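You operate a simulated robot arm through the tools that you are given. There is no shell and no other tool. Be economical: measure what you need, move in short steps, check, and stop when the job is done.

You are at the controls of a simulated two-armed robot. One attempt, no reset.

## Task
Press the blotchy gold plaque again at HIGH and lay it in the rimmed tray.
Fine: switch on, hold both big buttons till DONE shows, switch off before you lift the plaque; leave the tray where it stands, and the silver plaque.

Only the result counts: the job must be done as asked and must still hold three seconds after the hand-in. Knocking over, shifting, dropping, spilling or breaking anything else fails it.

## Robot
Two 6-joint arms with two-finger parallel grippers on one trunk, on a base that drives. Base frame: it is fixed to the floor where the robot stands at the start and does not move with it; the origin is under the middle of the robot, x ahead of it, y to its left, z up; the surface under the hand at the start is at about z = 84. Readings come in cm, rad, newtons and seconds.
The left shoulder is at the start at [6, 18.7, 114.7], the right one opposite. With the tool pointing down near the work surface each hand reaches from about 24 to 62 cm from the robot's upright axis, wherever it stands, measured 20 degrees to its own side. Places, roughly: rimmed tray [40, -40, 80]; silver plaque [25, 125, 75]; teal knob [50, 30, 90]; white switch [50, 0, 90]. Payload 1.57 kg a hand.
The tool frame of a hand sits at the grasp point between the pads (the TCP): z along the fingers, y along the line on which they close. The tips reach 3 cm beyond it. Largest opening 11 cm; finger width 2.4, thickness 1.2; the body of the gripper, 4.8 by 11.2 cm, starts 7.8 cm behind the TCP.
Orientation is told as [roll, pitch, yaw] about the base's x, y, z axes, in that order, counted from this pose: with the fingers straight down and closing along the base's y, the tool's x points along the base's -x, its y along +y and its z along -z.

## Interface
- The arms move only by the tool play_rows. It takes "left_moves", "right_moves" or both (then of equal length, played together; a hand with none holds still); each is a list of rows, each a list of 6 numbers: the shift along the tool's x, y, z in cm, then the turn, a rotation vector about the tool's x, y, z in rad. In form: [[dx, dy, dz, ax, ay, az], ...]. A call has 1 to 10 rows; each row shifts and turns the commanded pose from where the row before left it, along the tool's axes as they then stand. "left_gripper" and "right_gripper" are, for a hand that has rows, the opening in per cent of the stroke, from 0 (shut) to 100 (fully open), set as the call begins (left out, the last holds). Rows are played at 5 a second. More than 5 cm and 0.15 rad between two rows, or a gripper value outside its range, and nothing of the call is played. A pose out of reach is approached as far as the arm can. The call stops where the force on the tool passes 40 N (or 10 N more than at its start, if that is more) or the arm is blocked; 0.2 s more then pass. Each finger travels about 15.3 cm/s and halts on what it meets, pressing with about 43 N; the grip force reading is that of the motor and also rises with nothing between the fingers. The clock runs only during rows and for 0.2 s after the last one: add rows that do not move to give the fingers time. It gives the time, the measured TCP pose, the force on the tool (base axes), the opening and the grip force at its end, in the units of the frame above (readings bear some noise), with the torque about the TCP (base axes, N m) and any sound that the robot's microphone picked up.
- Cameras (640 x 400 px; columns grow to the right, rows downward): "scene" is now at [0.71, -1.75, 169.35]; the picture's right is [-0.24, -0.97, 0.00], its down [-0.79, 0.19, -0.58] and it looks along [0.56, -0.14, -0.81] (base axes); focal length 264 px, centre (320, 200). "left" rides on the left gripper at [7, -1.6, -14.1] in its tool frame; the picture's right is [0.23, 0.97, 0.00], its down [-0.86, 0.20, -0.48] and it looks along [-0.47, 0.11, 0.88] (tool axes); focal length 222 px, centre (320, 200). "right" rides on the right gripper at [7, 1.6, -14.1] in its tool frame; the picture's right is [-0.23, 0.97, 0.00], its down [-0.86, -0.20, -0.48] and it looks along [-0.47, -0.11, 0.88] (tool axes); focal length 222 px, centre (320, 200). There is no depth. A picture from a camera that has moved, and an enlarged one, comes with that camera's place and axes in the base frame and with its lens. The place of the scene camera against the robot may be out by one fixed shift of up to 1.8 cm in any direction.
- grab_frame(camera): a new picture of that camera. It takes no simulated time.
- move_column(by): slides the trunk up (or, below 0, down) by that many cm; the arms and the scene camera ride with it, the base frame stays. It gives what a move gives, with no picture.
- steer(legs): drives the robot by 1 to 6 legs, each [ahead, left, turn to the left] in cm, cm and rad, along the robot's own axes; the way and the turn of a leg run together, so that a leg with both is an arc; at most 150 cm and 3.142 rad a leg. The arms and the cameras ride along, it lands a little off, and it stops where it bumps. It gives what a move gives.
- aim_head(pan, tilt): turns the head with the scene camera to pan (to the left, within 1.501 rad either way) and tilt (down, from -0.506 to 1.204), counted from straight ahead of the robot. It gives what a move gives.
- zoom(camera, box): a new picture of the part [left, top, right, bottom] of that camera's present view, enlarged. It takes no simulated time.
- finish_job(): hands the job in; it is judged then, once.

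Work in short steps. Places have to be worked out from the pictures, the camera data and where the tool is seen: move nearer, look again, correct. Check each grasp and each placing, and mend what went wrong. You have 120 turns and 100 pictures in all, those below and enlarged ones among them. Open the grippers and draw the arms clear of the work before you hand the job in, unless the task says otherwise; then end with one line.

The tools are called after "Call:" as a command line: name --argument value ..., lists and objects as JSON in quotes. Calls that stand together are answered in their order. play_rows: Moves the arms, as the interface text tells. Its arguments: {"type":"object","properties":{"left_moves":{"type":"array"},"left_gripper":{"type":"number"},"right_moves":{"type":"array"},"right_gripper":{"type":"number"}},"required":[]} The other tools are called the same way: move_column (by) slides the trunk up or down; steer (legs) drives the base; aim_head (pan, tilt) turns the head that bears the scene camera; grab_frame (camera) takes a picture; zoom (camera, box) takes an enlarged picture of a part of a camera's view; finish_job () hands the job in.

At the start:

```text
time_s: 0.0
left_ee_pos: [49.06, 27.46, 119.26]
left_tcp_rot: [0.001, 0.0, 0.001]
left_contact_force: [0.0, 0.8, 0.3]
left_ft_torque: [0.0, -0.02, -0.02]
left_grip_width: 10.98
left_grip_force: 0.0
right_ee_pos: [40.39, -4.22, 113.09]
right_tcp_rot: [0.0, 0.001, 0.0]
right_contact_force: [-0.3, -0.1, 0.3]
right_ft_torque: [-0.02, 0.01, 0.01]
right_grip_width: 10.99
right_grip_force: 0.2
trunk travel left (down, up): [-77.5, 21.5]
robot x, y, heading: [0.03, 0.01, -0.002]
head pan, tilt: [-0.239, 0.951]
```

scene: 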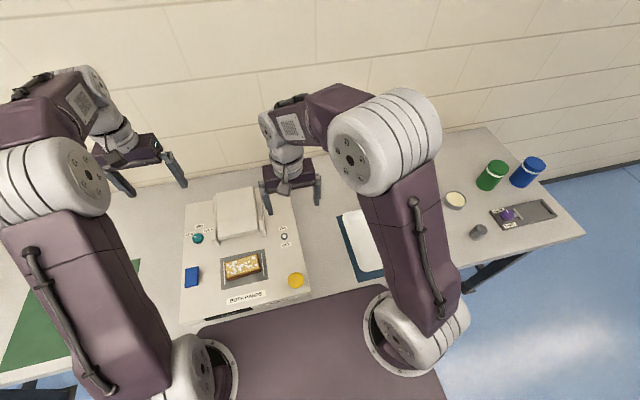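
right: 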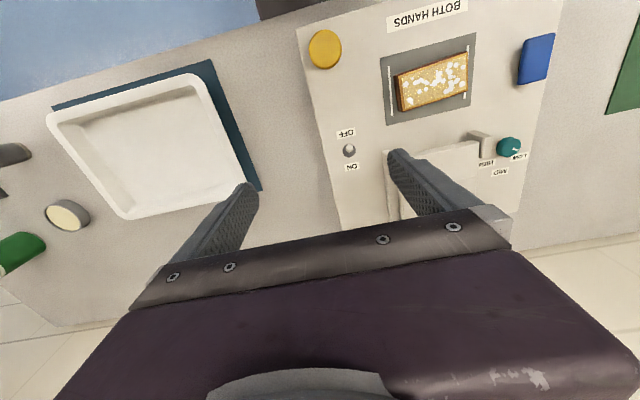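
left: 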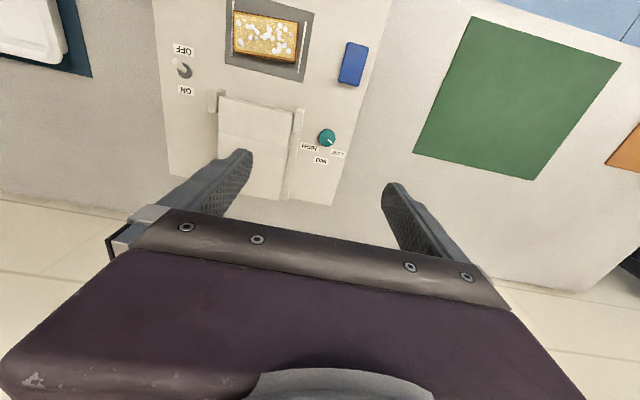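

I start with enlarged views of the press panel to read the labels, the knob setting and the switch.

Call:
zoom --camera "left" --box '[150, 0, 400, 200]'

Call:
zoom --camera "right" --box '[290, 0, 560, 200]'

Call:
zoom --camera "scene" --box '[160, 180, 340, 320]'

```text
2.00 times, centred on (275, 100) of left
camera zoom: at [42.16, 25.7, 133.43], right [-0.23, 0.97, 0.0], down [0.86, 0.2, 0.48], along [0.47, 0.11, -0.88], focal length 444 px, centre (410, 400)
```

zoom: 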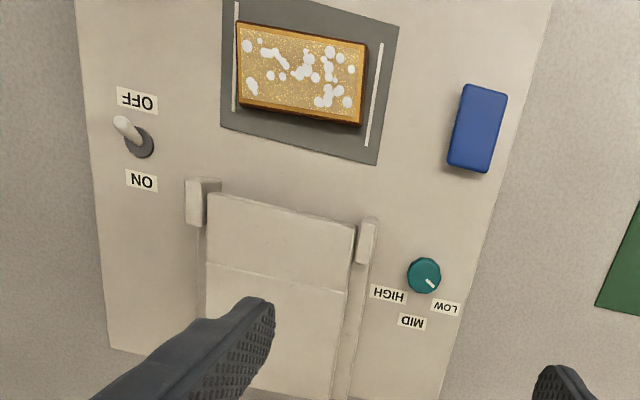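

```text
2.00 times, centred on (425, 100) of right
camera zoom: at [33.49, -2.41, 127.04], right [0.23, 0.97, 0.0], down [0.86, -0.2, 0.48], along [0.47, -0.11, -0.88], focal length 444 px, centre (110, 400)
```

zoom: 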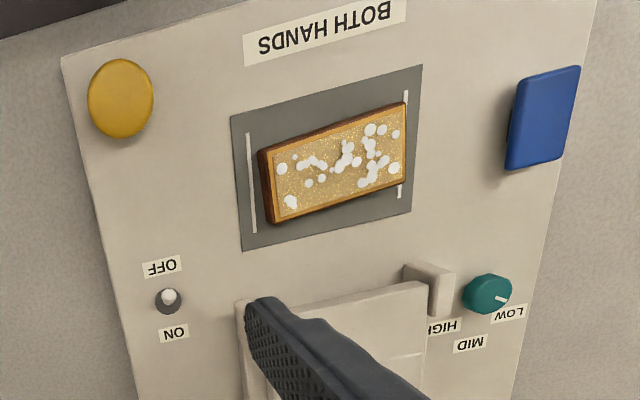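

```text
2.86 times, centred on (250, 250) of scene
camera zoom: at [0.71, -1.75, 169.35], right [-0.24, -0.97, 0.0], down [-0.79, 0.19, -0.58], along [0.56, -0.14, -0.81], focal length 753 px, centre (520, 57)
```

zoom: 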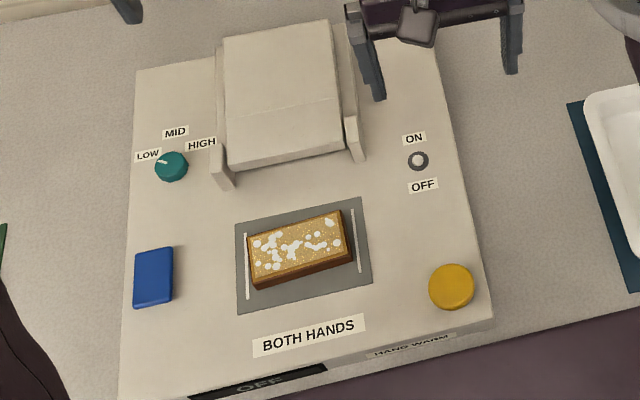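

Knob ≈[52.7, 29.7, 85], switch ≈[47, 0.3, 84] with its lever leaning to me (OFF), yellow ≈[29.7,-1], blue ≈[38.5,31]. The knob points to LOW, so I bring the left hand nearer to it and tilt the head down to see the display.

Call:
play_rows --left_moves '[[-1, 0.7, 4.5, 0, 0, 0], [-1, 0.7, 4.5, 0, 0, 0], [-1, 0.8, 4.5, 0, 0, 0], [-0.6, 0, 3, 0, 0, 0], [0, 0, 0, 0, 0, 0]]'

Call:
aim_head --pan 0.3 --tilt 1.15

Call:
grab_frame --camera "left"

Call:
grab_frame --camera "scene"

```text
time_s: 1.2
left_ee_pos: [52.69, 29.73, 102.7]
left_tcp_rot: [0.0, -0.002, -0.002]
left_contact_force: [0.7, 0.2, 0.4]
left_ft_torque: [-0.01, -0.01, 0.01]
left_grip_width: 10.99
left_grip_force: 0.0
right_ee_pos: [40.37, -4.16, 112.98]
right_tcp_rot: [-0.002, 0.0, 0.0]
right_contact_force: [0.4, -0.3, 0.1]
right_ft_torque: [0.01, -0.03, 0.0]
right_grip_width: 11.0
right_grip_force: 0.0
trunk travel left (down, up): [-77.5, 21.5]
robot x, y, heading: [0.1, 0.19, -0.002]
head pan, tilt: [-0.239, 0.951]
```

```text
time_s: 2.2
left_ee_pos: [52.71, 29.78, 102.74]
left_tcp_rot: [-0.001, 0.002, -0.001]
left_contact_force: [0.3, -0.4, -0.1]
left_ft_torque: [-0.01, 0.02, 0.0]
left_grip_width: 11.0
left_grip_force: 0.1
right_ee_pos: [40.42, -4.2, 112.98]
right_tcp_rot: [0.002, -0.001, 0.0]
right_contact_force: [-0.4, 0.1, 0.5]
right_ft_torque: [0.0, -0.01, 0.03]
right_grip_width: 10.98
right_grip_force: 0.1
trunk travel left (down, up): [-77.5, 21.5]
robot x, y, heading: [0.15, -0.11, -0.003]
head pan, tilt: [0.3, 1.15]
```

```text
93 pictures are left
camera left: at [45.74, 28.01, 116.9], right [-0.23, 0.97, 0.0], down [0.86, 0.2, 0.48], along [0.47, 0.11, -0.88], focal length 222 px, centre (320, 200)
```

left: 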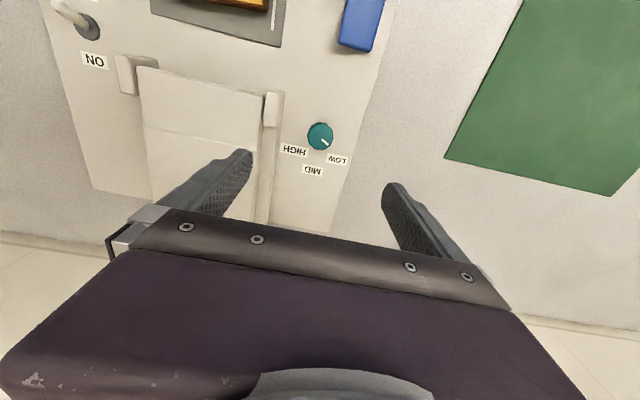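

```text
92 pictures are left
camera scene: at [-0.63, 1.72, 168.03], right [0.29, -0.96, 0.0], down [-0.87, -0.27, -0.41], along [0.39, 0.12, -0.91], focal length 264 px, centre (320, 200)
```

scene: 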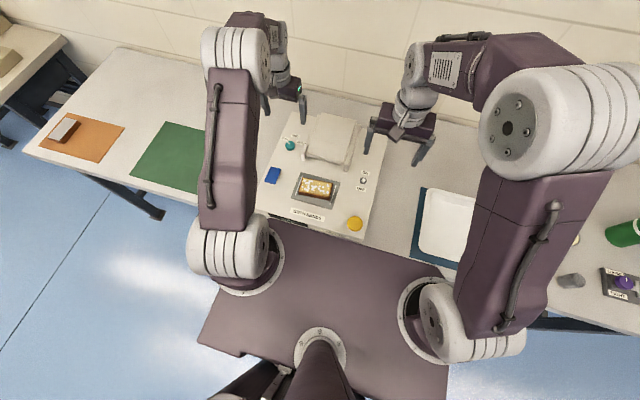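

I enlarge the knob and the front display.

Call:
zoom --camera "left" --box '[250, 80, 390, 190]'

Call:
zoom --camera "scene" --box '[250, 110, 400, 240]'

```text
3.64 times, centred on (320, 135) of left
camera zoom: at [45.74, 28.01, 116.9], right [-0.23, 0.97, 0.0], down [0.86, 0.2, 0.48], along [0.47, 0.11, -0.88], focal length 808 px, centre (320, 436)
```

zoom: 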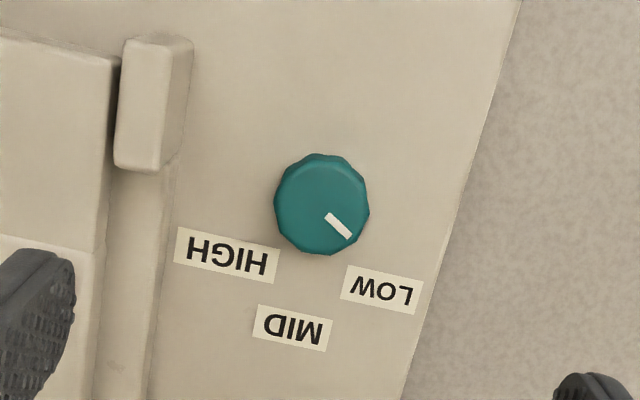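

```text
3.08 times, centred on (325, 175) of scene
camera zoom: at [-0.63, 1.72, 168.03], right [0.29, -0.96, 0.0], down [-0.87, -0.27, -0.41], along [0.39, 0.12, -0.91], focal length 811 px, centre (305, 277)
```

zoom: 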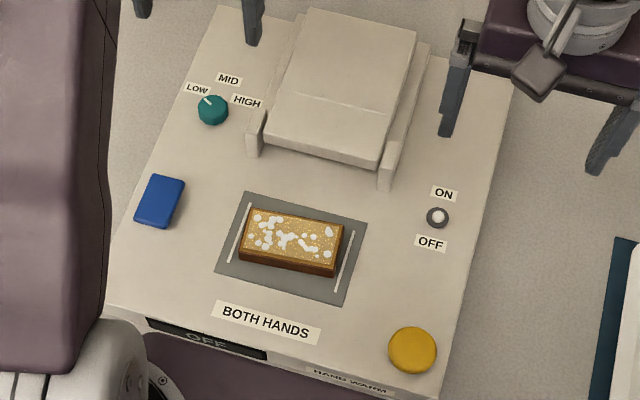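

Pointer sits about 56° left of ahead, so HIGH lies some 110° clockwise. I pre-turn the left hand by -0.95 rad with the fingers opened to 6 cm and centre it over the knob before going down.

Call:
play_rows --left_moves '[[0.3, -0.15, 0, 0, 0, 0], [0, 0, 0, 0, 0, -0.14], [0, 0, 0, 0, 0, -0.14], [0, 0, 1, 0, 0, -0.14], [0, 0, 1, 0, 0, -0.14], [0, 0, 1, 0, 0, -0.14], [0, 0, 1, 0, 0, -0.14], [0, 0, 1, 0, 0, -0.11], [0, 0, 2, 0, 0, 0], [0, 0, 0, 0, 0, 0]]' --left_gripper 55

Call:
grab_frame --camera "left"

```text
time_s: 4.4
left_ee_pos: [52.29, 29.29, 95.72]
left_tcp_rot: [0.001, 0.0, 0.952]
left_contact_force: [-0.2, -0.6, 0.3]
left_ft_torque: [0.0, 0.0, 0.02]
left_grip_width: 6.06
left_grip_force: 0.0
right_ee_pos: [40.3, -4.12, 112.97]
right_tcp_rot: [-0.001, 0.0, 0.0]
right_contact_force: [-0.6, 0.2, 0.3]
right_ft_torque: [0.0, -0.01, -0.01]
right_grip_width: 11.0
right_grip_force: 0.0
trunk travel left (down, up): [-77.5, 21.5]
robot x, y, heading: [-0.18, 0.09, 0.003]
head pan, tilt: [0.3, 1.15]
```

```text
89 pictures are left
camera left: at [49.65, 22.67, 109.89], right [-0.92, 0.38, 0.0], down [0.33, 0.81, 0.48], along [0.18, 0.44, -0.88], focal length 222 px, centre (320, 200)
```

left: 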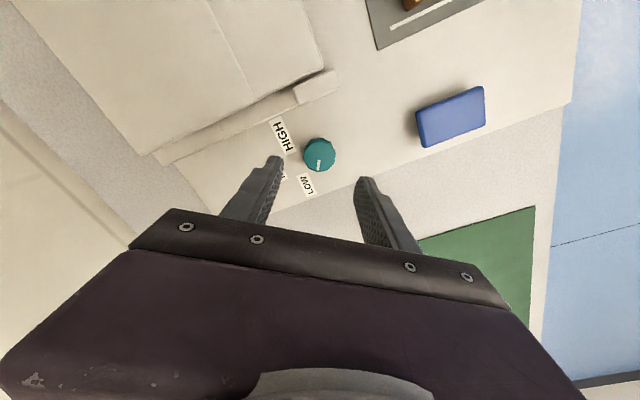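

The knob is centred between the fingers, about 24 cm below the camera. I go down 7.6 cm.

Call:
play_rows --left_moves '[[0, 0, 3, 0, 0, 0], [0, 0, 2.5, 0, 0, 0], [0, 0, 1.2, 0, 0, 0], [0, 0, 0.9, 0, 0, 0], [0, 0, 0, 0, 0, 0]]'

Call:
grab_frame --camera "left"

```text
time_s: 5.6
left_ee_pos: [52.35, 29.45, 88.14]
left_tcp_rot: [0.0, 0.001, 0.949]
left_contact_force: [0.3, -0.2, -0.4]
left_ft_torque: [0.0, -0.01, 0.01]
left_grip_width: 6.06
left_grip_force: 0.0
right_ee_pos: [40.4, -4.21, 112.88]
right_tcp_rot: [0.0, -0.001, -0.001]
right_contact_force: [-0.3, -0.7, 0.0]
right_ft_torque: [0.04, -0.01, -0.02]
right_grip_width: 10.99
right_grip_force: 0.1
trunk travel left (down, up): [-77.5, 21.5]
robot x, y, heading: [0.09, -0.21, -0.0]
head pan, tilt: [0.3, 1.15]
```

```text
88 pictures are left
camera left: at [49.61, 22.75, 102.36], right [-0.92, 0.38, 0.0], down [0.34, 0.81, 0.48], along [0.18, 0.44, -0.88], focal length 222 px, centre (320, 200)
```

left: 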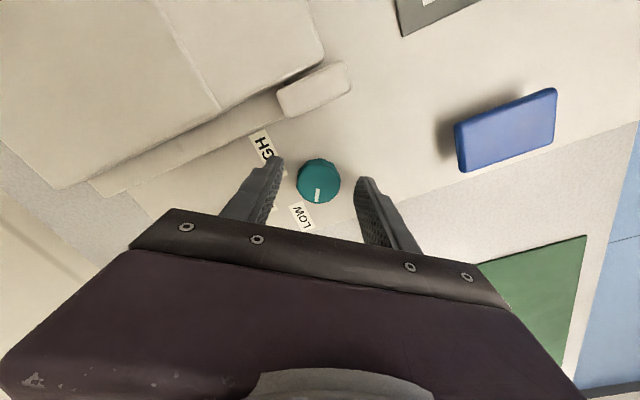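

Still no contact with tips at about 85.1, beside the knob. I go down 0.7 cm more and close on it.

Call:
play_rows --left_moves '[[0, 0, 0.7, 0, 0, 0], [0, 0, 0, 0, 0, 0]]'

Call:
play_rows --left_moves '[[0, 0, 0, 0, 0, 0], [0, 0, 0, 0, 0, 0], [0, 0, 0, 0, 0, 0]]' --left_gripper 15

Call:
grab_frame --camera "left"

```text
time_s: 6.2
left_ee_pos: [52.41, 29.34, 87.4]
left_tcp_rot: [-0.002, 0.0, 0.95]
left_contact_force: [0.1, 0.0, 0.3]
left_ft_torque: [-0.01, 0.01, 0.0]
left_grip_width: 6.03
left_grip_force: 0.0
right_ee_pos: [40.47, -4.16, 112.94]
right_tcp_rot: [-0.002, -0.001, -0.001]
right_contact_force: [0.5, 0.7, -0.1]
right_ft_torque: [0.0, -0.01, -0.01]
right_grip_width: 11.0
right_grip_force: 0.1
trunk travel left (down, up): [-77.5, 21.5]
robot x, y, heading: [-0.2, 0.08, -0.003]
head pan, tilt: [0.3, 1.15]
```

```text
time_s: 7.0
left_ee_pos: [52.4, 29.48, 87.33]
left_tcp_rot: [-0.001, 0.001, 0.95]
left_contact_force: [0.9, -0.8, -0.1]
left_ft_torque: [-0.01, -0.12, -0.12]
left_grip_width: 3.53
left_grip_force: 42.4
right_ee_pos: [40.41, -4.38, 112.84]
right_tcp_rot: [0.002, 0.0, -0.002]
right_contact_force: [-0.9, -0.4, -0.3]
right_ft_torque: [0.0, -0.01, 0.01]
right_grip_width: 11.01
right_grip_force: 0.0
trunk travel left (down, up): [-77.5, 21.5]
robot x, y, heading: [0.12, 0.13, 0.003]
head pan, tilt: [0.3, 1.15]
```

```text
87 pictures are left
camera left: at [49.63, 22.71, 101.61], right [-0.92, 0.38, 0.0], down [0.34, 0.81, 0.48], along [0.18, 0.44, -0.88], focal length 222 px, centre (320, 200)
```

left: 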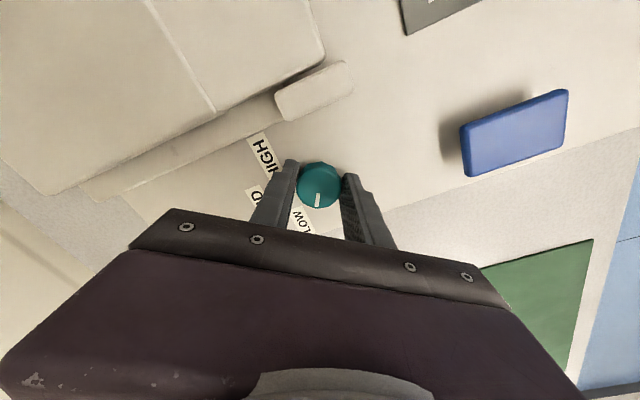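

The knob is gripped at 3.5 cm. I turn it clockwise about 1.0 rad and check.

Call:
play_rows --left_moves '[[0, 0, 0, 0, 0, 0.13], [0, 0, 0, 0, 0, 0.13], [0, 0, 0, 0, 0, 0.13], [0, 0, 0, 0, 0, 0.13], [0, 0, 0, 0, 0, 0.13], [0, 0, 0, 0, 0, 0.13], [0, 0, 0, 0, 0, 0.13], [0, 0, 0, 0, 0, 0.09], [0, 0, 0, 0, 0, 0]]'

Call:
grab_frame --camera "left"

```text
time_s: 9.0
left_ee_pos: [52.26, 29.71, 87.4]
left_tcp_rot: [-0.003, -0.002, -0.05]
left_contact_force: [-15.7, 19.7, 1.1]
left_ft_torque: [0.87, 1.37, 0.01]
left_grip_width: 3.52
left_grip_force: 42.1
right_ee_pos: [40.13, -3.78, 113.06]
right_tcp_rot: [-0.003, -0.001, 0.0]
right_contact_force: [0.0, 0.5, -0.2]
right_ft_torque: [-0.04, 0.01, 0.02]
right_grip_width: 11.01
right_grip_force: 0.0
trunk travel left (down, up): [-77.5, 21.5]
robot x, y, heading: [0.2, 0.04, -0.002]
head pan, tilt: [0.3, 1.15]
```

```text
86 pictures are left
camera left: at [45.12, 28.47, 101.61], right [-0.18, 0.98, 0.0], down [0.86, 0.16, 0.48], along [0.47, 0.08, -0.88], focal length 222 px, centre (320, 200)
```

left: 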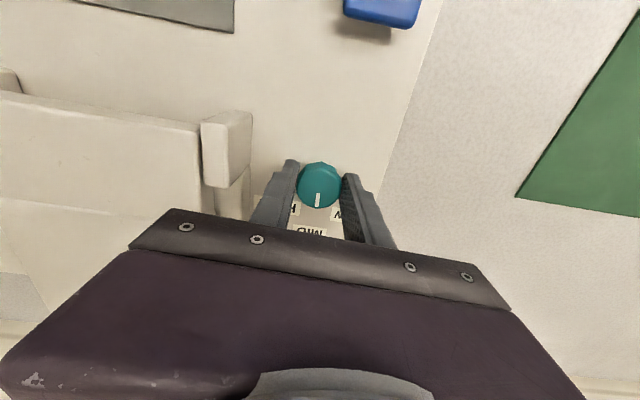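

The knob follows (now at MID) but a side force of 25 N shows I'm slightly off centre. I shift the command by about -0.15, +0.25 and read again.

Call:
play_rows --left_moves '[[0.15, 0.22, 0, 0, 0, 0], [0, 0, 0, 0, 0, 0]]'

```text
time_s: 9.6
left_ee_pos: [52.18, 29.76, 87.37]
left_tcp_rot: [-0.002, -0.001, -0.05]
left_contact_force: [-11.0, 8.4, -3.2]
left_ft_torque: [0.12, 0.07, 0.03]
left_grip_width: 3.53
left_grip_force: 42.5
right_ee_pos: [40.29, -4.03, 113.07]
right_tcp_rot: [-0.003, -0.003, 0.0]
right_contact_force: [-0.1, 1.0, -0.2]
right_ft_torque: [-0.01, -0.01, -0.01]
right_grip_width: 11.02
right_grip_force: 0.1
trunk travel left (down, up): [-77.5, 21.5]
robot x, y, heading: [-0.53, -0.13, 0.001]
head pan, tilt: [0.3, 1.15]
```

Force fell to 14 N. I shift a touch more and turn on towards HIGH by 0.8 rad.

Call:
play_rows --left_moves '[[0.15, 0.15, 0, 0, 0, 0.1], [0, 0, 0, 0, 0, 0.14], [0, 0, 0, 0, 0, 0.14], [0, 0, 0, 0, 0, 0.14], [0, 0, 0, 0, 0, 0.14], [0, 0, 0, 0, 0, 0.14], [0, 0, 0, 0, 0, 0]]'

Call:
grab_frame --camera "left"

```text
time_s: 11.2
left_ee_pos: [52.38, 30.09, 87.36]
left_tcp_rot: [0.002, -0.003, -0.851]
left_contact_force: [4.0, 11.7, 0.3]
left_ft_torque: [0.34, -0.12, 0.03]
left_grip_width: 3.51
left_grip_force: 42.5
right_ee_pos: [40.49, -3.99, 112.94]
right_tcp_rot: [-0.002, 0.001, -0.001]
right_contact_force: [-0.3, -0.9, -0.2]
right_ft_torque: [0.02, -0.02, 0.03]
right_grip_width: 10.99
right_grip_force: 0.1
trunk travel left (down, up): [-77.5, 21.5]
robot x, y, heading: [-0.0, -0.1, 0.005]
head pan, tilt: [0.3, 1.15]
```

```text
85 pictures are left
camera left: at [46.48, 34.19, 101.6], right [0.58, 0.81, 0.0], down [0.71, -0.51, 0.48], along [0.39, -0.28, -0.88], focal length 222 px, centre (320, 200)
```

left: 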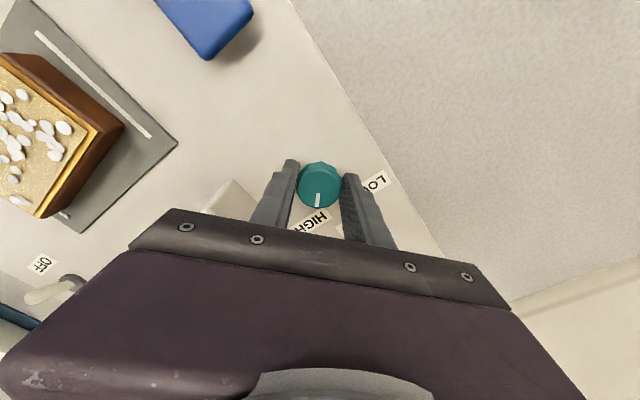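

Pointer is near HIGH (turned 1.8 rad); by symmetry with LOW it needs about 0.15 rad more. I turn that, open, and lift to look.

Call:
play_rows --left_moves '[[0, 0.1, 0, 0, 0, 0.14], [0, 0, 0, 0, 0, 0]]'

Call:
play_rows --left_moves '[[0, 0, 0, 0, 0, 0], [0, 0, 0, 0, 0, 0], [0, 0, -2, 0, 0, 0], [0, 0, -4, 0, 0, 0], [0, 0, -4, 0, 0, 0], [0, 0, 0, 0, 0, 0]]' --left_gripper 60

Call:
grab_frame --camera "left"

Call:
zoom --camera "scene" --box '[250, 110, 400, 240]'

```text
time_s: 11.8
left_ee_pos: [52.39, 30.01, 87.44]
left_tcp_rot: [-0.002, -0.002, -0.991]
left_contact_force: [6.5, 11.6, 3.2]
left_ft_torque: [0.28, -0.27, 0.06]
left_grip_width: 3.54
left_grip_force: 42.3
right_ee_pos: [40.46, -4.01, 112.94]
right_tcp_rot: [-0.002, -0.001, 0.0]
right_contact_force: [-0.1, 0.4, -0.1]
right_ft_torque: [-0.03, -0.02, 0.02]
right_grip_width: 10.99
right_grip_force: 0.1
trunk travel left (down, up): [-77.5, 21.5]
robot x, y, heading: [0.17, -0.3, -0.002]
head pan, tilt: [0.3, 1.15]
```

```text
time_s: 13.2
left_ee_pos: [52.32, 29.91, 97.49]
left_tcp_rot: [0.001, 0.0, -0.987]
left_contact_force: [-0.6, -0.1, -0.2]
left_ft_torque: [0.03, 0.02, -0.01]
left_grip_width: 6.6
left_grip_force: 0.1
right_ee_pos: [40.38, -4.26, 112.94]
right_tcp_rot: [0.0, -0.001, 0.001]
right_contact_force: [-0.7, -0.3, 0.5]
right_ft_torque: [-0.01, 0.01, -0.01]
right_grip_width: 10.98
right_grip_force: 0.0
trunk travel left (down, up): [-77.5, 21.5]
robot x, y, heading: [-0.12, -0.01, -0.002]
head pan, tilt: [0.3, 1.15]
```

```text
84 pictures are left
camera left: at [47.08, 34.94, 111.78], right [0.69, 0.72, 0.0], down [0.64, -0.61, 0.48], along [0.35, -0.33, -0.88], focal length 222 px, centre (320, 200)
```

left: 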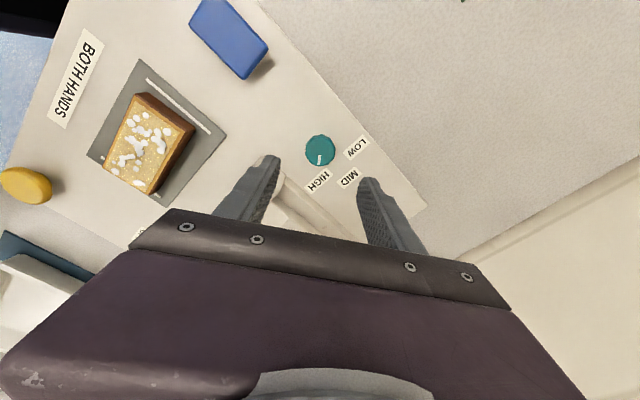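

```text
3.08 times, centred on (325, 175) of scene
camera zoom: at [-0.6, 1.74, 168.03], right [0.3, -0.96, 0.0], down [-0.87, -0.27, -0.41], along [0.39, 0.12, -0.91], focal length 811 px, centre (305, 277)
```

zoom: 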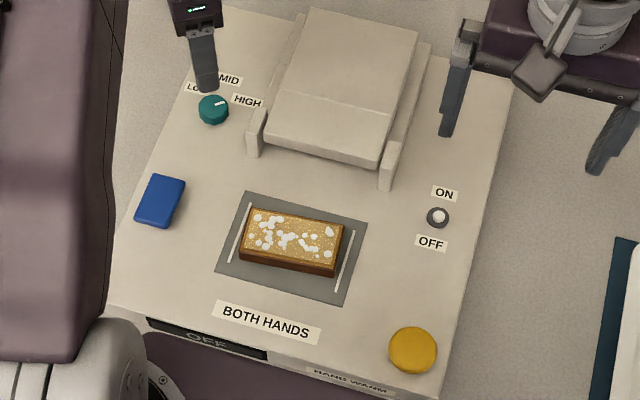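

Knob is at HIGH. Now the right hand: close it and bring it before the switch lever at about [42.2, 0.25], first at z≈95.

Call:
play_rows --right_moves '[[-0.6, 1.5, 4.5, 0, 0, 0], [-0.6, 1.5, 4.5, 0, 0, 0], [-0.6, 1.45, 4.5, 0, 0, 0], [0, 0, 4.5, 0, 0, 0], [0, 0, 0, 0, 0, 0]]' --right_gripper 0

Call:
grab_frame --camera "right"

```text
time_s: 14.4
left_ee_pos: [52.22, 30.08, 97.58]
left_tcp_rot: [-0.002, 0.002, -0.989]
left_contact_force: [-0.2, 0.9, 0.2]
left_ft_torque: [-0.01, -0.01, 0.01]
left_grip_width: 6.6
left_grip_force: 0.1
right_ee_pos: [42.12, 0.31, 94.78]
right_tcp_rot: [0.0, 0.0, -0.001]
right_contact_force: [-0.1, 0.4, 0.4]
right_ft_torque: [0.01, -0.02, 0.0]
right_grip_width: 0.0
right_grip_force: 21.5
trunk travel left (down, up): [-77.5, 21.5]
robot x, y, heading: [0.3, -0.13, 0.005]
head pan, tilt: [0.3, 1.15]
```

```text
82 pictures are left
camera right: at [35.27, 2.02, 108.94], right [0.23, 0.97, 0.0], down [0.85, -0.2, 0.48], along [0.47, -0.11, -0.88], focal length 222 px, centre (320, 200)
```

right: 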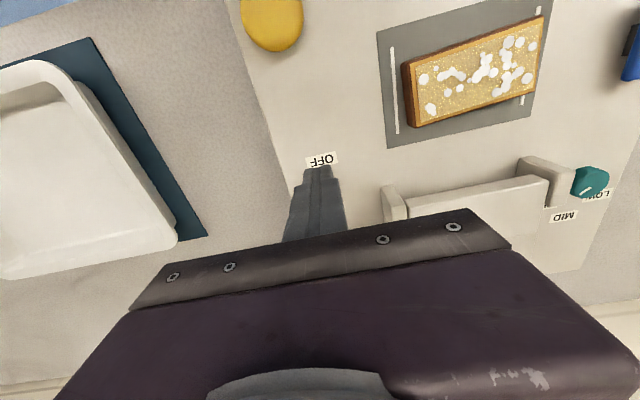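

The OFF label at [43.5, 0.2] confirms the switch's y. I go down to z≈88.2 just before the lever.

Call:
play_rows --right_moves '[[0, 0, 3, 0, 0, 0], [0, 0, 2, 0, 0, 0], [0, 0, 1.6, 0, 0, 0], [0, 0, 0, 0, 0, 0]]'

Call:
play_rows --right_moves '[[-1, 0, 0, 0, 0, 0], [-1, 0, 0, 0, 0, 0], [-1, 0, 0, 0, 0, 0], [-1, 0, 0, 0, 0, 0], [-1, 0, 0, 0, 0, 0], [0, 0, 0, 0, 0, 0]]'

Call:
zoom --camera "scene" --box '[250, 110, 400, 240]'

```text
time_s: 15.4
left_ee_pos: [52.2, 30.1, 97.59]
left_tcp_rot: [-0.001, 0.001, -0.99]
left_contact_force: [0.4, -0.1, 0.7]
left_ft_torque: [0.0, 0.0, -0.02]
left_grip_width: 6.6
left_grip_force: 0.1
right_ee_pos: [42.2, 0.17, 88.35]
right_tcp_rot: [0.001, 0.001, 0.0]
right_contact_force: [-0.6, 0.7, -0.2]
right_ft_torque: [-0.02, 0.01, -0.01]
right_grip_width: 0.01
right_grip_force: 20.9
trunk travel left (down, up): [-77.5, 21.5]
robot x, y, heading: [0.3, -0.44, -0.0]
head pan, tilt: [0.3, 1.15]
```

```text
time_s: 16.6
left_ee_pos: [51.78, 30.17, 97.81]
left_tcp_rot: [0.004, -0.004, -0.991]
left_contact_force: [0.4, 0.4, 0.3]
left_ft_torque: [0.03, 0.08, 0.0]
left_grip_width: 6.6
left_grip_force: 0.0
right_ee_pos: [45.57, 0.25, 88.18]
right_tcp_rot: [-0.012, 0.029, 0.0]
right_contact_force: [-25.7, 6.5, 24.7]
right_ft_torque: [0.14, 0.59, 0.05]
right_grip_width: 0.0
right_grip_force: 21.5
trunk travel left (down, up): [-77.5, 21.5]
robot x, y, heading: [-0.28, -0.25, -0.001]
head pan, tilt: [0.3, 1.15]
stopped in row 6 (right hand): the force on the tool passed its limit at 45 N (the readings are from after the stop); the commanded pose is now the measured one
```

```text
3.08 times, centred on (325, 175) of scene
camera zoom: at [-1.18, 1.78, 168.08], right [0.3, -0.96, 0.0], down [-0.87, -0.27, -0.41], along [0.39, 0.12, -0.91], focal length 811 px, centre (305, 277)
```

zoom: 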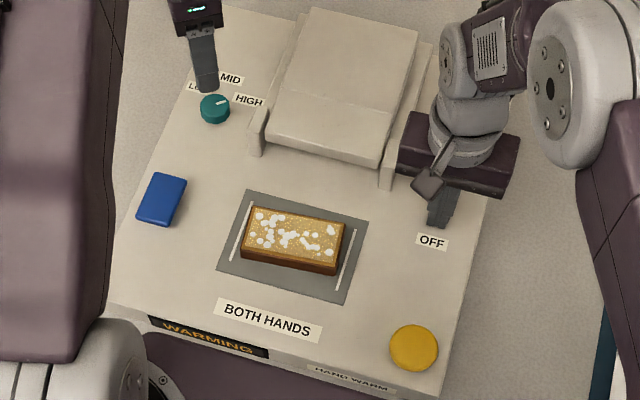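

The display reads WARMING: the press is on. I draw the right hand back and up.

Call:
play_rows --right_moves '[[1.5, 0, 0, 0, 0, 0], [1.5, 0, 0, 0, 0, 0], [0, 0, -4, 0, 0, 0], [0, 0, -4, 0, 0, 0], [0, 0, 0, 0, 0, 0]]'

Call:
zoom --camera "scene" --box '[250, 110, 400, 240]'

Call:
grab_frame --camera "right"

```text
time_s: 17.8
left_ee_pos: [52.12, 30.03, 97.38]
left_tcp_rot: [0.002, 0.001, -0.99]
left_contact_force: [-0.7, 0.0, -0.6]
left_ft_torque: [-0.03, -0.01, 0.03]
left_grip_width: 6.61
left_grip_force: 0.0
right_ee_pos: [43.32, 0.59, 96.03]
right_tcp_rot: [-0.008, 0.022, 0.0]
right_contact_force: [1.0, -0.7, -0.3]
right_ft_torque: [-0.02, 0.0, -0.01]
right_grip_width: 0.0
right_grip_force: 20.8
trunk travel left (down, up): [-77.5, 21.5]
robot x, y, heading: [-0.14, 0.01, 0.0]
head pan, tilt: [0.3, 1.15]
```

```text
3.08 times, centred on (325, 175) of scene
camera zoom: at [-0.72, 1.76, 168.03], right [0.3, -0.96, 0.0], down [-0.87, -0.27, -0.41], along [0.39, 0.12, -0.91], focal length 811 px, centre (305, 277)
```

zoom: 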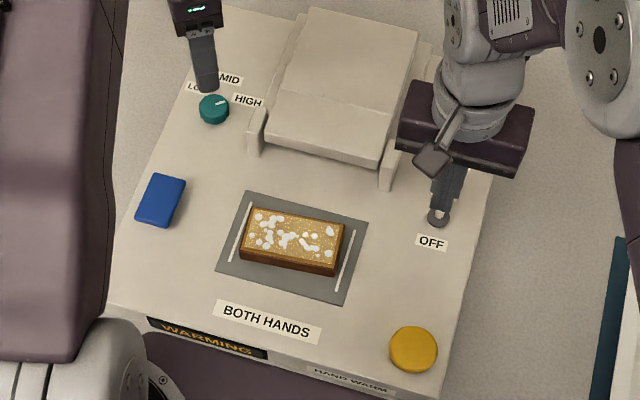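

```text
79 pictures are left
camera right: at [36.77, 2.37, 110.21], right [0.23, 0.97, -0.01], down [0.87, -0.2, 0.46], along [0.45, -0.12, -0.89], focal length 222 px, centre (320, 200)
```

right: 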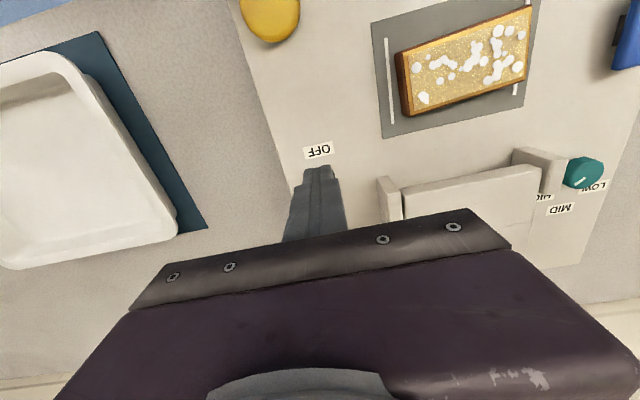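

Next I unwind the left wrist while moving the closed right hand over the yellow button at about [30,-0.9].

Call:
play_rows --left_moves '[[0, 0, 0, 0, 0, -0.1414], [0, 0, 0, 0, 0, -0.1414], [0, 0, 0, 0, 0, -0.1414], [0, 0, 0, 0, 0, -0.1414], [0, 0, 0, 0, 0, -0.1414], [0, 0, 0, 0, 0, -0.1414], [0, 0, 0, 0, 0, -0.1414], [0, 0, 0, 0, 0, 0]]' --right_moves '[[0, 0, 0, 0, -0.022, 0], [2.2, -0.25, 0, 0, 0, 0], [2.2, -0.25, 0, 0, 0, 0], [2.2, -0.25, 0, 0, 0, 0], [2.2, -0.25, 0, 0, 0, 0], [2.2, -0.25, 0, 0, 0, 0], [2.2, -0.25, 0, 0, 0, 0], [0, 0, 0, 0, 0, 0]]' --left_gripper 0

Call:
grab_frame --camera "right"

Call:
grab_frame --camera "left"

```text
time_s: 19.6
left_ee_pos: [52.15, 30.17, 97.63]
left_tcp_rot: [0.0, -0.001, 0.003]
left_contact_force: [0.3, -0.1, 0.6]
left_ft_torque: [0.01, -0.03, -0.01]
left_grip_width: 0.0
left_grip_force: 21.0
right_ee_pos: [30.1, -1.15, 96.06]
right_tcp_rot: [-0.008, 0.0, -0.002]
right_contact_force: [0.5, 0.2, -0.5]
right_ft_torque: [-0.04, 0.0, -0.02]
right_grip_width: 0.0
right_grip_force: 21.8
trunk travel left (down, up): [-77.5, 21.5]
robot x, y, heading: [-0.07, 0.13, -0.004]
head pan, tilt: [0.3, 1.15]
```

```text
78 pictures are left
camera right: at [23.25, 0.7, 110.17], right [0.23, 0.97, -0.01], down [0.86, -0.2, 0.48], along [0.47, -0.12, -0.88], focal length 222 px, centre (320, 200)
```

right: 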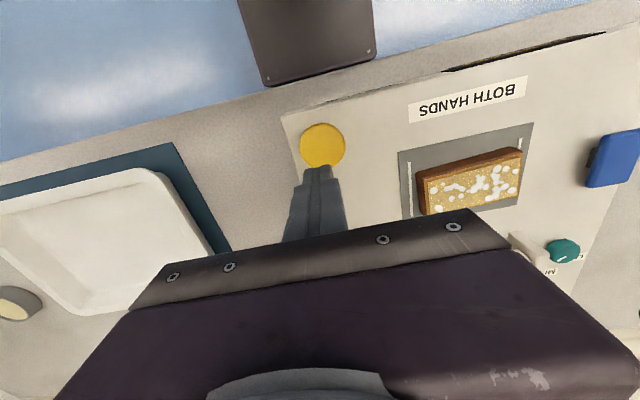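

```text
77 pictures are left
camera left: at [45.21, 28.39, 111.77], right [-0.23, 0.97, 0.0], down [0.85, 0.2, 0.48], along [0.47, 0.11, -0.88], focal length 222 px, centre (320, 200)
```

left: 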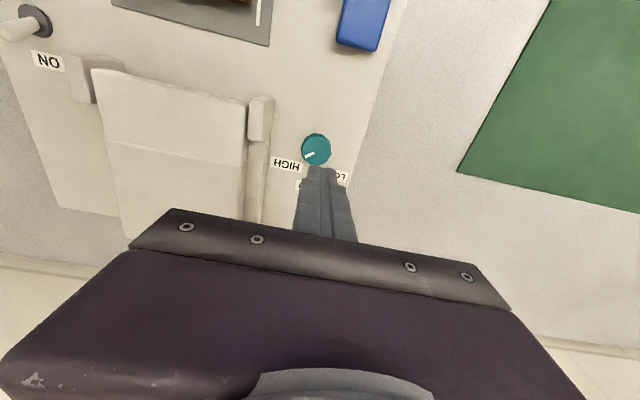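

Yellow works out at [29.5,-0.8] and blue at about [39,31.2]. I bring the left hand over blue and nudge the right.

Call:
play_rows --left_moves '[[3.3, 0.25, 0, 0, 0, 0], [3.3, 0.25, 0, 0, 0, 0], [3.3, 0.25, 0, 0, 0, 0], [3.3, 0.25, 0, 0, 0, 0], [0, 0, 2, 0, 0, 0], [0, 0, 0, 0, 0, 0]]' --right_moves '[[0.4, 0.3, 0, 0, 0, 0], [0, 0, 0, 0, 0, 0], [0, 0, 0, 0, 0, 0], [0, 0, 0, 0, 0, 0], [0, 0, 0, 0, 0, 0], [0, 0, 0, 0, 0, 0]]'

Call:
grab_frame --camera "left"

Call:
zoom --camera "scene" --box '[250, 110, 400, 240]'

```text
time_s: 21.0
left_ee_pos: [39.01, 31.01, 95.52]
left_tcp_rot: [0.0, 0.001, -0.001]
left_contact_force: [-0.1, 0.8, -0.3]
left_ft_torque: [0.02, -0.01, -0.01]
left_grip_width: 0.0
left_grip_force: 20.7
right_ee_pos: [29.73, -0.98, 95.98]
right_tcp_rot: [-0.007, 0.001, 0.001]
right_contact_force: [-0.9, 0.1, -0.3]
right_ft_torque: [0.0, 0.0, 0.0]
right_grip_width: 0.0
right_grip_force: 20.9
trunk travel left (down, up): [-77.5, 21.5]
robot x, y, heading: [-0.07, -0.05, -0.001]
head pan, tilt: [0.3, 1.15]
```

```text
76 pictures are left
camera left: at [31.99, 29.33, 109.8], right [-0.23, 0.97, 0.0], down [0.85, 0.2, 0.48], along [0.47, 0.11, -0.88], focal length 222 px, centre (320, 200)
```

left: 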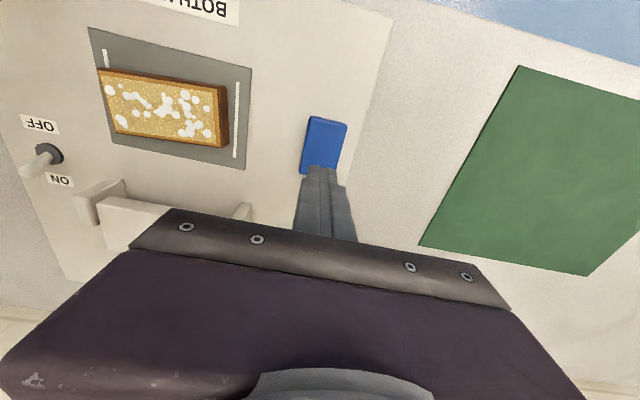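

```text
3.08 times, centred on (325, 175) of scene
camera zoom: at [-0.72, 1.73, 168.03], right [0.3, -0.96, 0.0], down [-0.87, -0.27, -0.41], along [0.39, 0.12, -0.91], focal length 811 px, centre (305, 277)
```

zoom: 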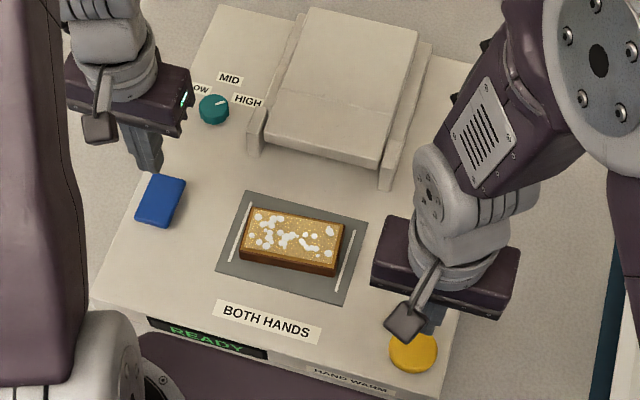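

Display shows READY. I shift the left hand 0.7 cm towards me and lower both hands to just above the buttons.

Call:
play_rows --left_moves '[[0.7, 0.1, 2, 0, 0, 0], [0, 0, 2, 0, 0, 0], [0, 0, 1, 0, 0, 0], [0, 0, 0, 0, 0, 0]]' --right_moves '[[0.1, 0, 2, 0, 0, 0], [0, 0, 2, 0, 0, 0], [0, 0, 1.4, 0, 0, 0], [0, 0, 0, 0, 0, 0]]'

Call:
grab_frame --camera "left"

Call:
grab_frame --camera "right"

```text
time_s: 22.0
left_ee_pos: [38.19, 31.18, 90.68]
left_tcp_rot: [0.001, 0.0, -0.001]
left_contact_force: [0.2, 0.7, -0.3]
left_ft_torque: [0.02, 0.0, 0.0]
left_grip_width: 0.03
left_grip_force: 20.8
right_ee_pos: [29.66, -0.95, 90.65]
right_tcp_rot: [-0.007, -0.001, -0.001]
right_contact_force: [-0.1, -0.6, -0.2]
right_ft_torque: [0.03, 0.0, 0.02]
right_grip_width: 0.0
right_grip_force: 21.1
trunk travel left (down, up): [-77.5, 21.5]
robot x, y, heading: [-0.06, 0.01, -0.003]
head pan, tilt: [0.3, 1.15]
```

```text
74 pictures are left
camera left: at [31.22, 29.5, 104.84], right [-0.23, 0.97, 0.0], down [0.86, 0.2, 0.48], along [0.47, 0.11, -0.88], focal length 222 px, centre (320, 200)
```

left: 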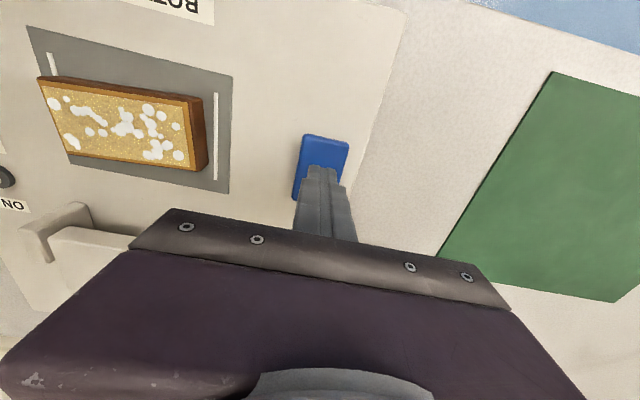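

```text
73 pictures are left
camera right: at [22.78, 0.89, 104.76], right [0.23, 0.97, -0.01], down [0.86, -0.2, 0.48], along [0.47, -0.12, -0.88], focal length 222 px, centre (320, 200)
```

right: 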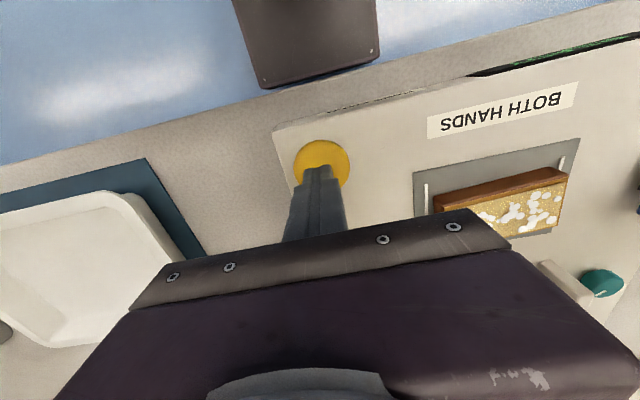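

Both tips are over the buttons. I press both down together in small steps.

Call:
play_rows --left_moves '[[0, 0, 0.6, 0, 0, 0], [0, 0, 0.4, 0, 0, 0], [0, 0, 0.3, 0, 0, 0], [0, 0, 0.3, 0, 0, 0], [0, 0, 0, 0, 0, 0]]' --right_moves '[[0, 0, 0.6, 0, 0, 0], [0, 0, 0.4, 0, 0, 0], [0, 0, 0.3, 0, 0, 0], [0, 0, 0.3, 0, 0, 0], [0, 0, 0, 0, 0, 0]]'

Call:
zoom --camera "scene" --box '[250, 110, 400, 240]'

```text
time_s: 23.2
left_ee_pos: [38.18, 31.18, 88.95]
left_tcp_rot: [0.0, 0.0, -0.001]
left_contact_force: [-0.7, 1.0, 1.9]
left_ft_torque: [0.01, 0.01, 0.01]
left_grip_width: 0.01
left_grip_force: 21.5
right_ee_pos: [29.75, -0.96, 89.11]
right_tcp_rot: [-0.006, 0.001, 0.001]
right_contact_force: [0.3, 0.1, 1.3]
right_ft_torque: [0.03, -0.01, -0.02]
right_grip_width: 0.01
right_grip_force: 21.1
trunk travel left (down, up): [-77.5, 21.5]
robot x, y, heading: [-0.33, -0.18, 0.0]
head pan, tilt: [0.3, 1.15]
```

```text
3.08 times, centred on (325, 175) of scene
camera zoom: at [-0.74, 1.74, 168.03], right [0.3, -0.96, 0.0], down [-0.87, -0.27, -0.41], along [0.39, 0.12, -0.91], focal length 811 px, centre (305, 277)
```

zoom: 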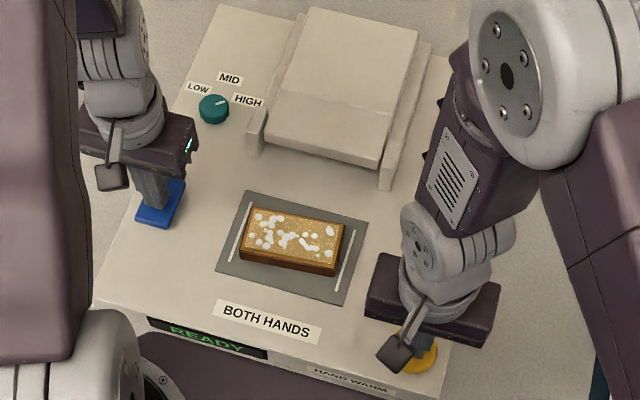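

Both hands just touch. I press 0.6 cm further with both together and hold.

Call:
play_rows --left_moves '[[0, 0, 0.3, 0, 0, 0], [0, 0, 0.3, 0, 0, 0], [0, 0, 0, 0, 0, 0]]' --right_moves '[[0, 0, 0.3, 0, 0, 0], [0, 0, 0.3, 0, 0, 0], [0, 0, 0, 0, 0, 0]]'

Call:
zoom --camera "scene" --box '[250, 110, 400, 240]'

```text
time_s: 24.0
left_ee_pos: [38.38, 31.23, 88.44]
left_tcp_rot: [0.001, 0.0, 0.0]
left_contact_force: [0.2, 0.2, 2.6]
left_ft_torque: [0.06, 0.02, 0.01]
left_grip_width: 0.0
left_grip_force: 21.3
right_ee_pos: [29.63, -0.95, 88.36]
right_tcp_rot: [-0.007, 0.0, 0.0]
right_contact_force: [2.1, -1.4, 3.8]
right_ft_torque: [0.03, -0.02, -0.02]
right_grip_width: 0.01
right_grip_force: 21.1
trunk travel left (down, up): [-77.5, 21.5]
robot x, y, heading: [-0.28, -0.11, 0.004]
head pan, tilt: [0.3, 1.15]
```

```text
3.08 times, centred on (325, 175) of scene
camera zoom: at [-0.77, 1.71, 168.03], right [0.3, -0.96, 0.0], down [-0.87, -0.27, -0.41], along [0.39, 0.12, -0.91], focal length 811 px, centre (305, 277)
```

zoom: 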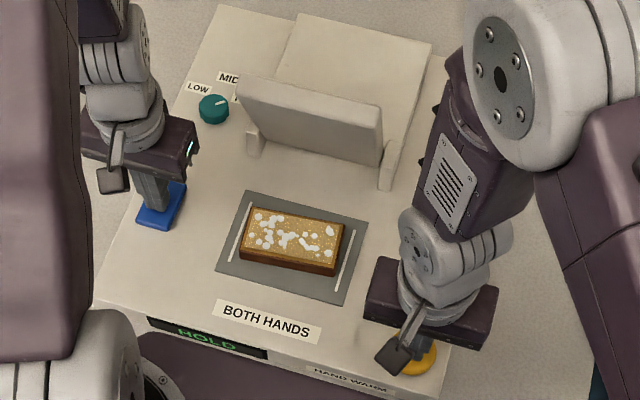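

The display shows HOLD and the lid swings over. I press 0.2 cm more for margin and keep holding.

Call:
play_rows --left_moves '[[0, 0, 0.15, 0, 0, 0], [0, 0, 0, 0, 0, 0], [0, 0, 0, 0, 0, 0], [0, 0, 0, 0, 0, 0], [0, 0, 0, 0, 0, 0], [0, 0, 0, 0, 0, 0], [0, 0, 0, 0, 0, 0], [0, 0, 0, 0, 0, 0], [0, 0, 0, 0, 0, 0]]' --right_moves '[[0, 0, 0.15, 0, 0, 0], [0, 0, 0, 0, 0, 0], [0, 0, 0, 0, 0, 0], [0, 0, 0, 0, 0, 0], [0, 0, 0, 0, 0, 0], [0, 0, 0, 0, 0, 0], [0, 0, 0, 0, 0, 0], [0, 0, 0, 0, 0, 0], [0, 0, 0, 0, 0, 0]]'

Call:
zoom --camera "scene" --box '[250, 110, 400, 240]'

```text
time_s: 26.0
left_ee_pos: [38.25, 31.19, 88.28]
left_tcp_rot: [0.002, -0.001, 0.0]
left_contact_force: [4.8, 2.2, 16.5]
left_ft_torque: [0.08, -0.1, -0.02]
left_grip_width: 0.0
left_grip_force: 21.2
right_ee_pos: [29.55, -0.9, 88.22]
right_tcp_rot: [-0.006, -0.002, 0.001]
right_contact_force: [3.3, 1.9, 13.9]
right_ft_torque: [0.07, -0.07, 0.02]
right_grip_width: 0.0
right_grip_force: 21.9
trunk travel left (down, up): [-77.5, 21.5]
robot x, y, heading: [-0.45, -0.27, -0.005]
head pan, tilt: [0.3, 1.15]
```

```text
3.08 times, centred on (325, 175) of scene
camera zoom: at [-0.86, 1.67, 168.04], right [0.3, -0.96, 0.0], down [-0.87, -0.27, -0.41], along [0.39, 0.12, -0.91], focal length 811 px, centre (305, 277)
```

zoom: 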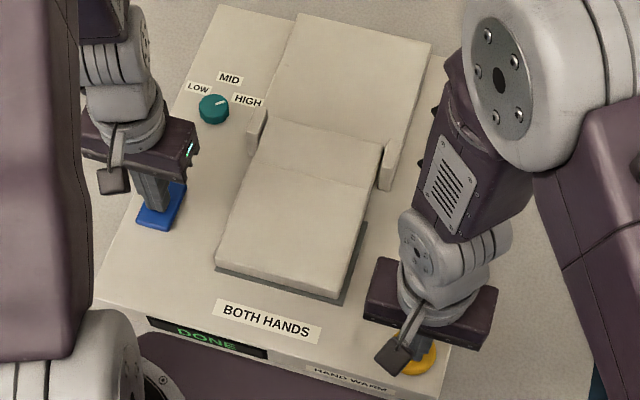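

DONE shows. I release both buttons by raising both hands.

Call:
play_rows --left_moves '[[0, 0, -2, 0, 0, 0], [0, 0, -3, 0, 0, 0], [0, 0, -3, 0, 0, 0], [0, 0, 0, 0, 0, 0], [0, 0, 0, 0, 0, 0]]' --right_moves '[[0, 0, -2, 0, 0, 0], [0, 0, -3, 0, 0, 0], [0, 0, -3, 0, 0, 0], [0, 0, 0, 0, 0, 0], [0, 0, 0, 0, 0, 0]]'

Call:
zoom --camera "scene" --box '[250, 110, 400, 240]'

```text
time_s: 27.2
left_ee_pos: [38.07, 31.13, 96.25]
left_tcp_rot: [0.001, 0.0, 0.001]
left_contact_force: [-0.1, -0.3, -0.4]
left_ft_torque: [0.01, 0.03, 0.0]
left_grip_width: 0.01
left_grip_force: 21.6
right_ee_pos: [29.67, -0.57, 96.16]
right_tcp_rot: [-0.006, -0.001, 0.0]
right_contact_force: [-0.3, -0.1, -0.2]
right_ft_torque: [0.02, 0.03, 0.02]
right_grip_width: 0.02
right_grip_force: 21.1
trunk travel left (down, up): [-77.5, 21.5]
robot x, y, heading: [-0.05, -0.04, -0.001]
head pan, tilt: [0.3, 1.15]
```

```text
3.08 times, centred on (325, 175) of scene
camera zoom: at [-0.72, 1.75, 168.03], right [0.3, -0.96, 0.0], down [-0.87, -0.27, -0.41], along [0.39, 0.12, -0.91], focal length 811 px, centre (305, 277)
```

zoom: 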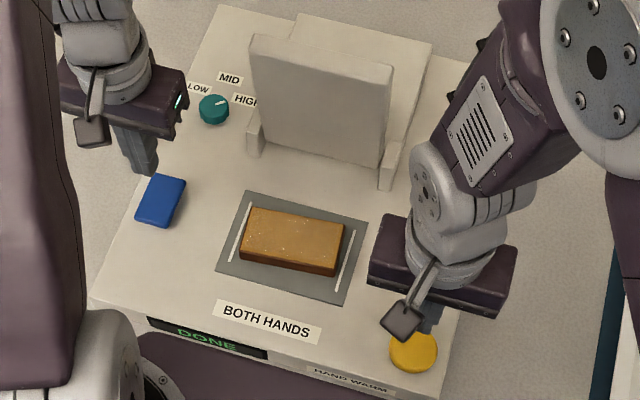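

The plaque is pressed clean. Now the switch: right hand goes to the far side of the lever, about [52, 0.25], still high.

Call:
play_rows --right_moves '[[-4.5, 0.15, -1, 0, 0, 0], [-4.5, 0.15, -1, 0, 0, 0], [-4.5, 0.15, 0, 0, 0, 0], [-4.5, 0.2, 0, 0, 0, 0], [-4.4, 0.2, 0, 0, 0, 0], [0, 0, 0, 0, 0, 0]]'

Call:
grab_frame --camera "right"

Call:
grab_frame --camera "left"

```text
time_s: 28.6
left_ee_pos: [38.11, 31.21, 96.07]
left_tcp_rot: [-0.002, 0.0, 0.001]
left_contact_force: [0.3, -0.1, 0.2]
left_ft_torque: [-0.02, -0.02, 0.01]
left_grip_width: 0.01
left_grip_force: 21.0
right_ee_pos: [52.05, 0.1, 98.24]
right_tcp_rot: [-0.01, 0.002, 0.0]
right_contact_force: [0.3, 0.0, -0.4]
right_ft_torque: [-0.02, 0.01, 0.02]
right_grip_width: 0.0
right_grip_force: 21.1
trunk travel left (down, up): [-77.5, 21.5]
robot x, y, heading: [-0.03, 0.11, 0.001]
head pan, tilt: [0.3, 1.15]
```

```text
68 pictures are left
camera right: at [45.1, 1.97, 112.41], right [0.23, 0.97, -0.01], down [0.86, -0.2, 0.48], along [0.47, -0.12, -0.88], focal length 222 px, centre (320, 200)
```

right: 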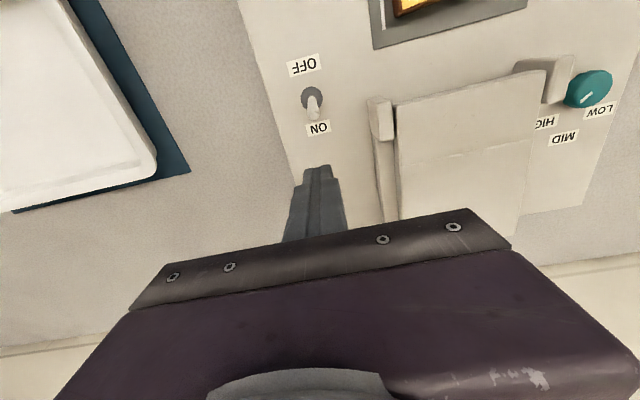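

```text
67 pictures are left
camera left: at [31.1, 29.49, 110.44], right [-0.23, 0.97, 0.0], down [0.85, 0.2, 0.48], along [0.47, 0.11, -0.88], focal length 222 px, centre (320, 200)
```

left: 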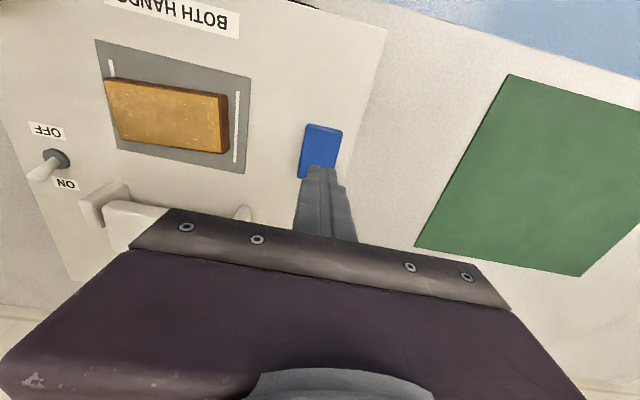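

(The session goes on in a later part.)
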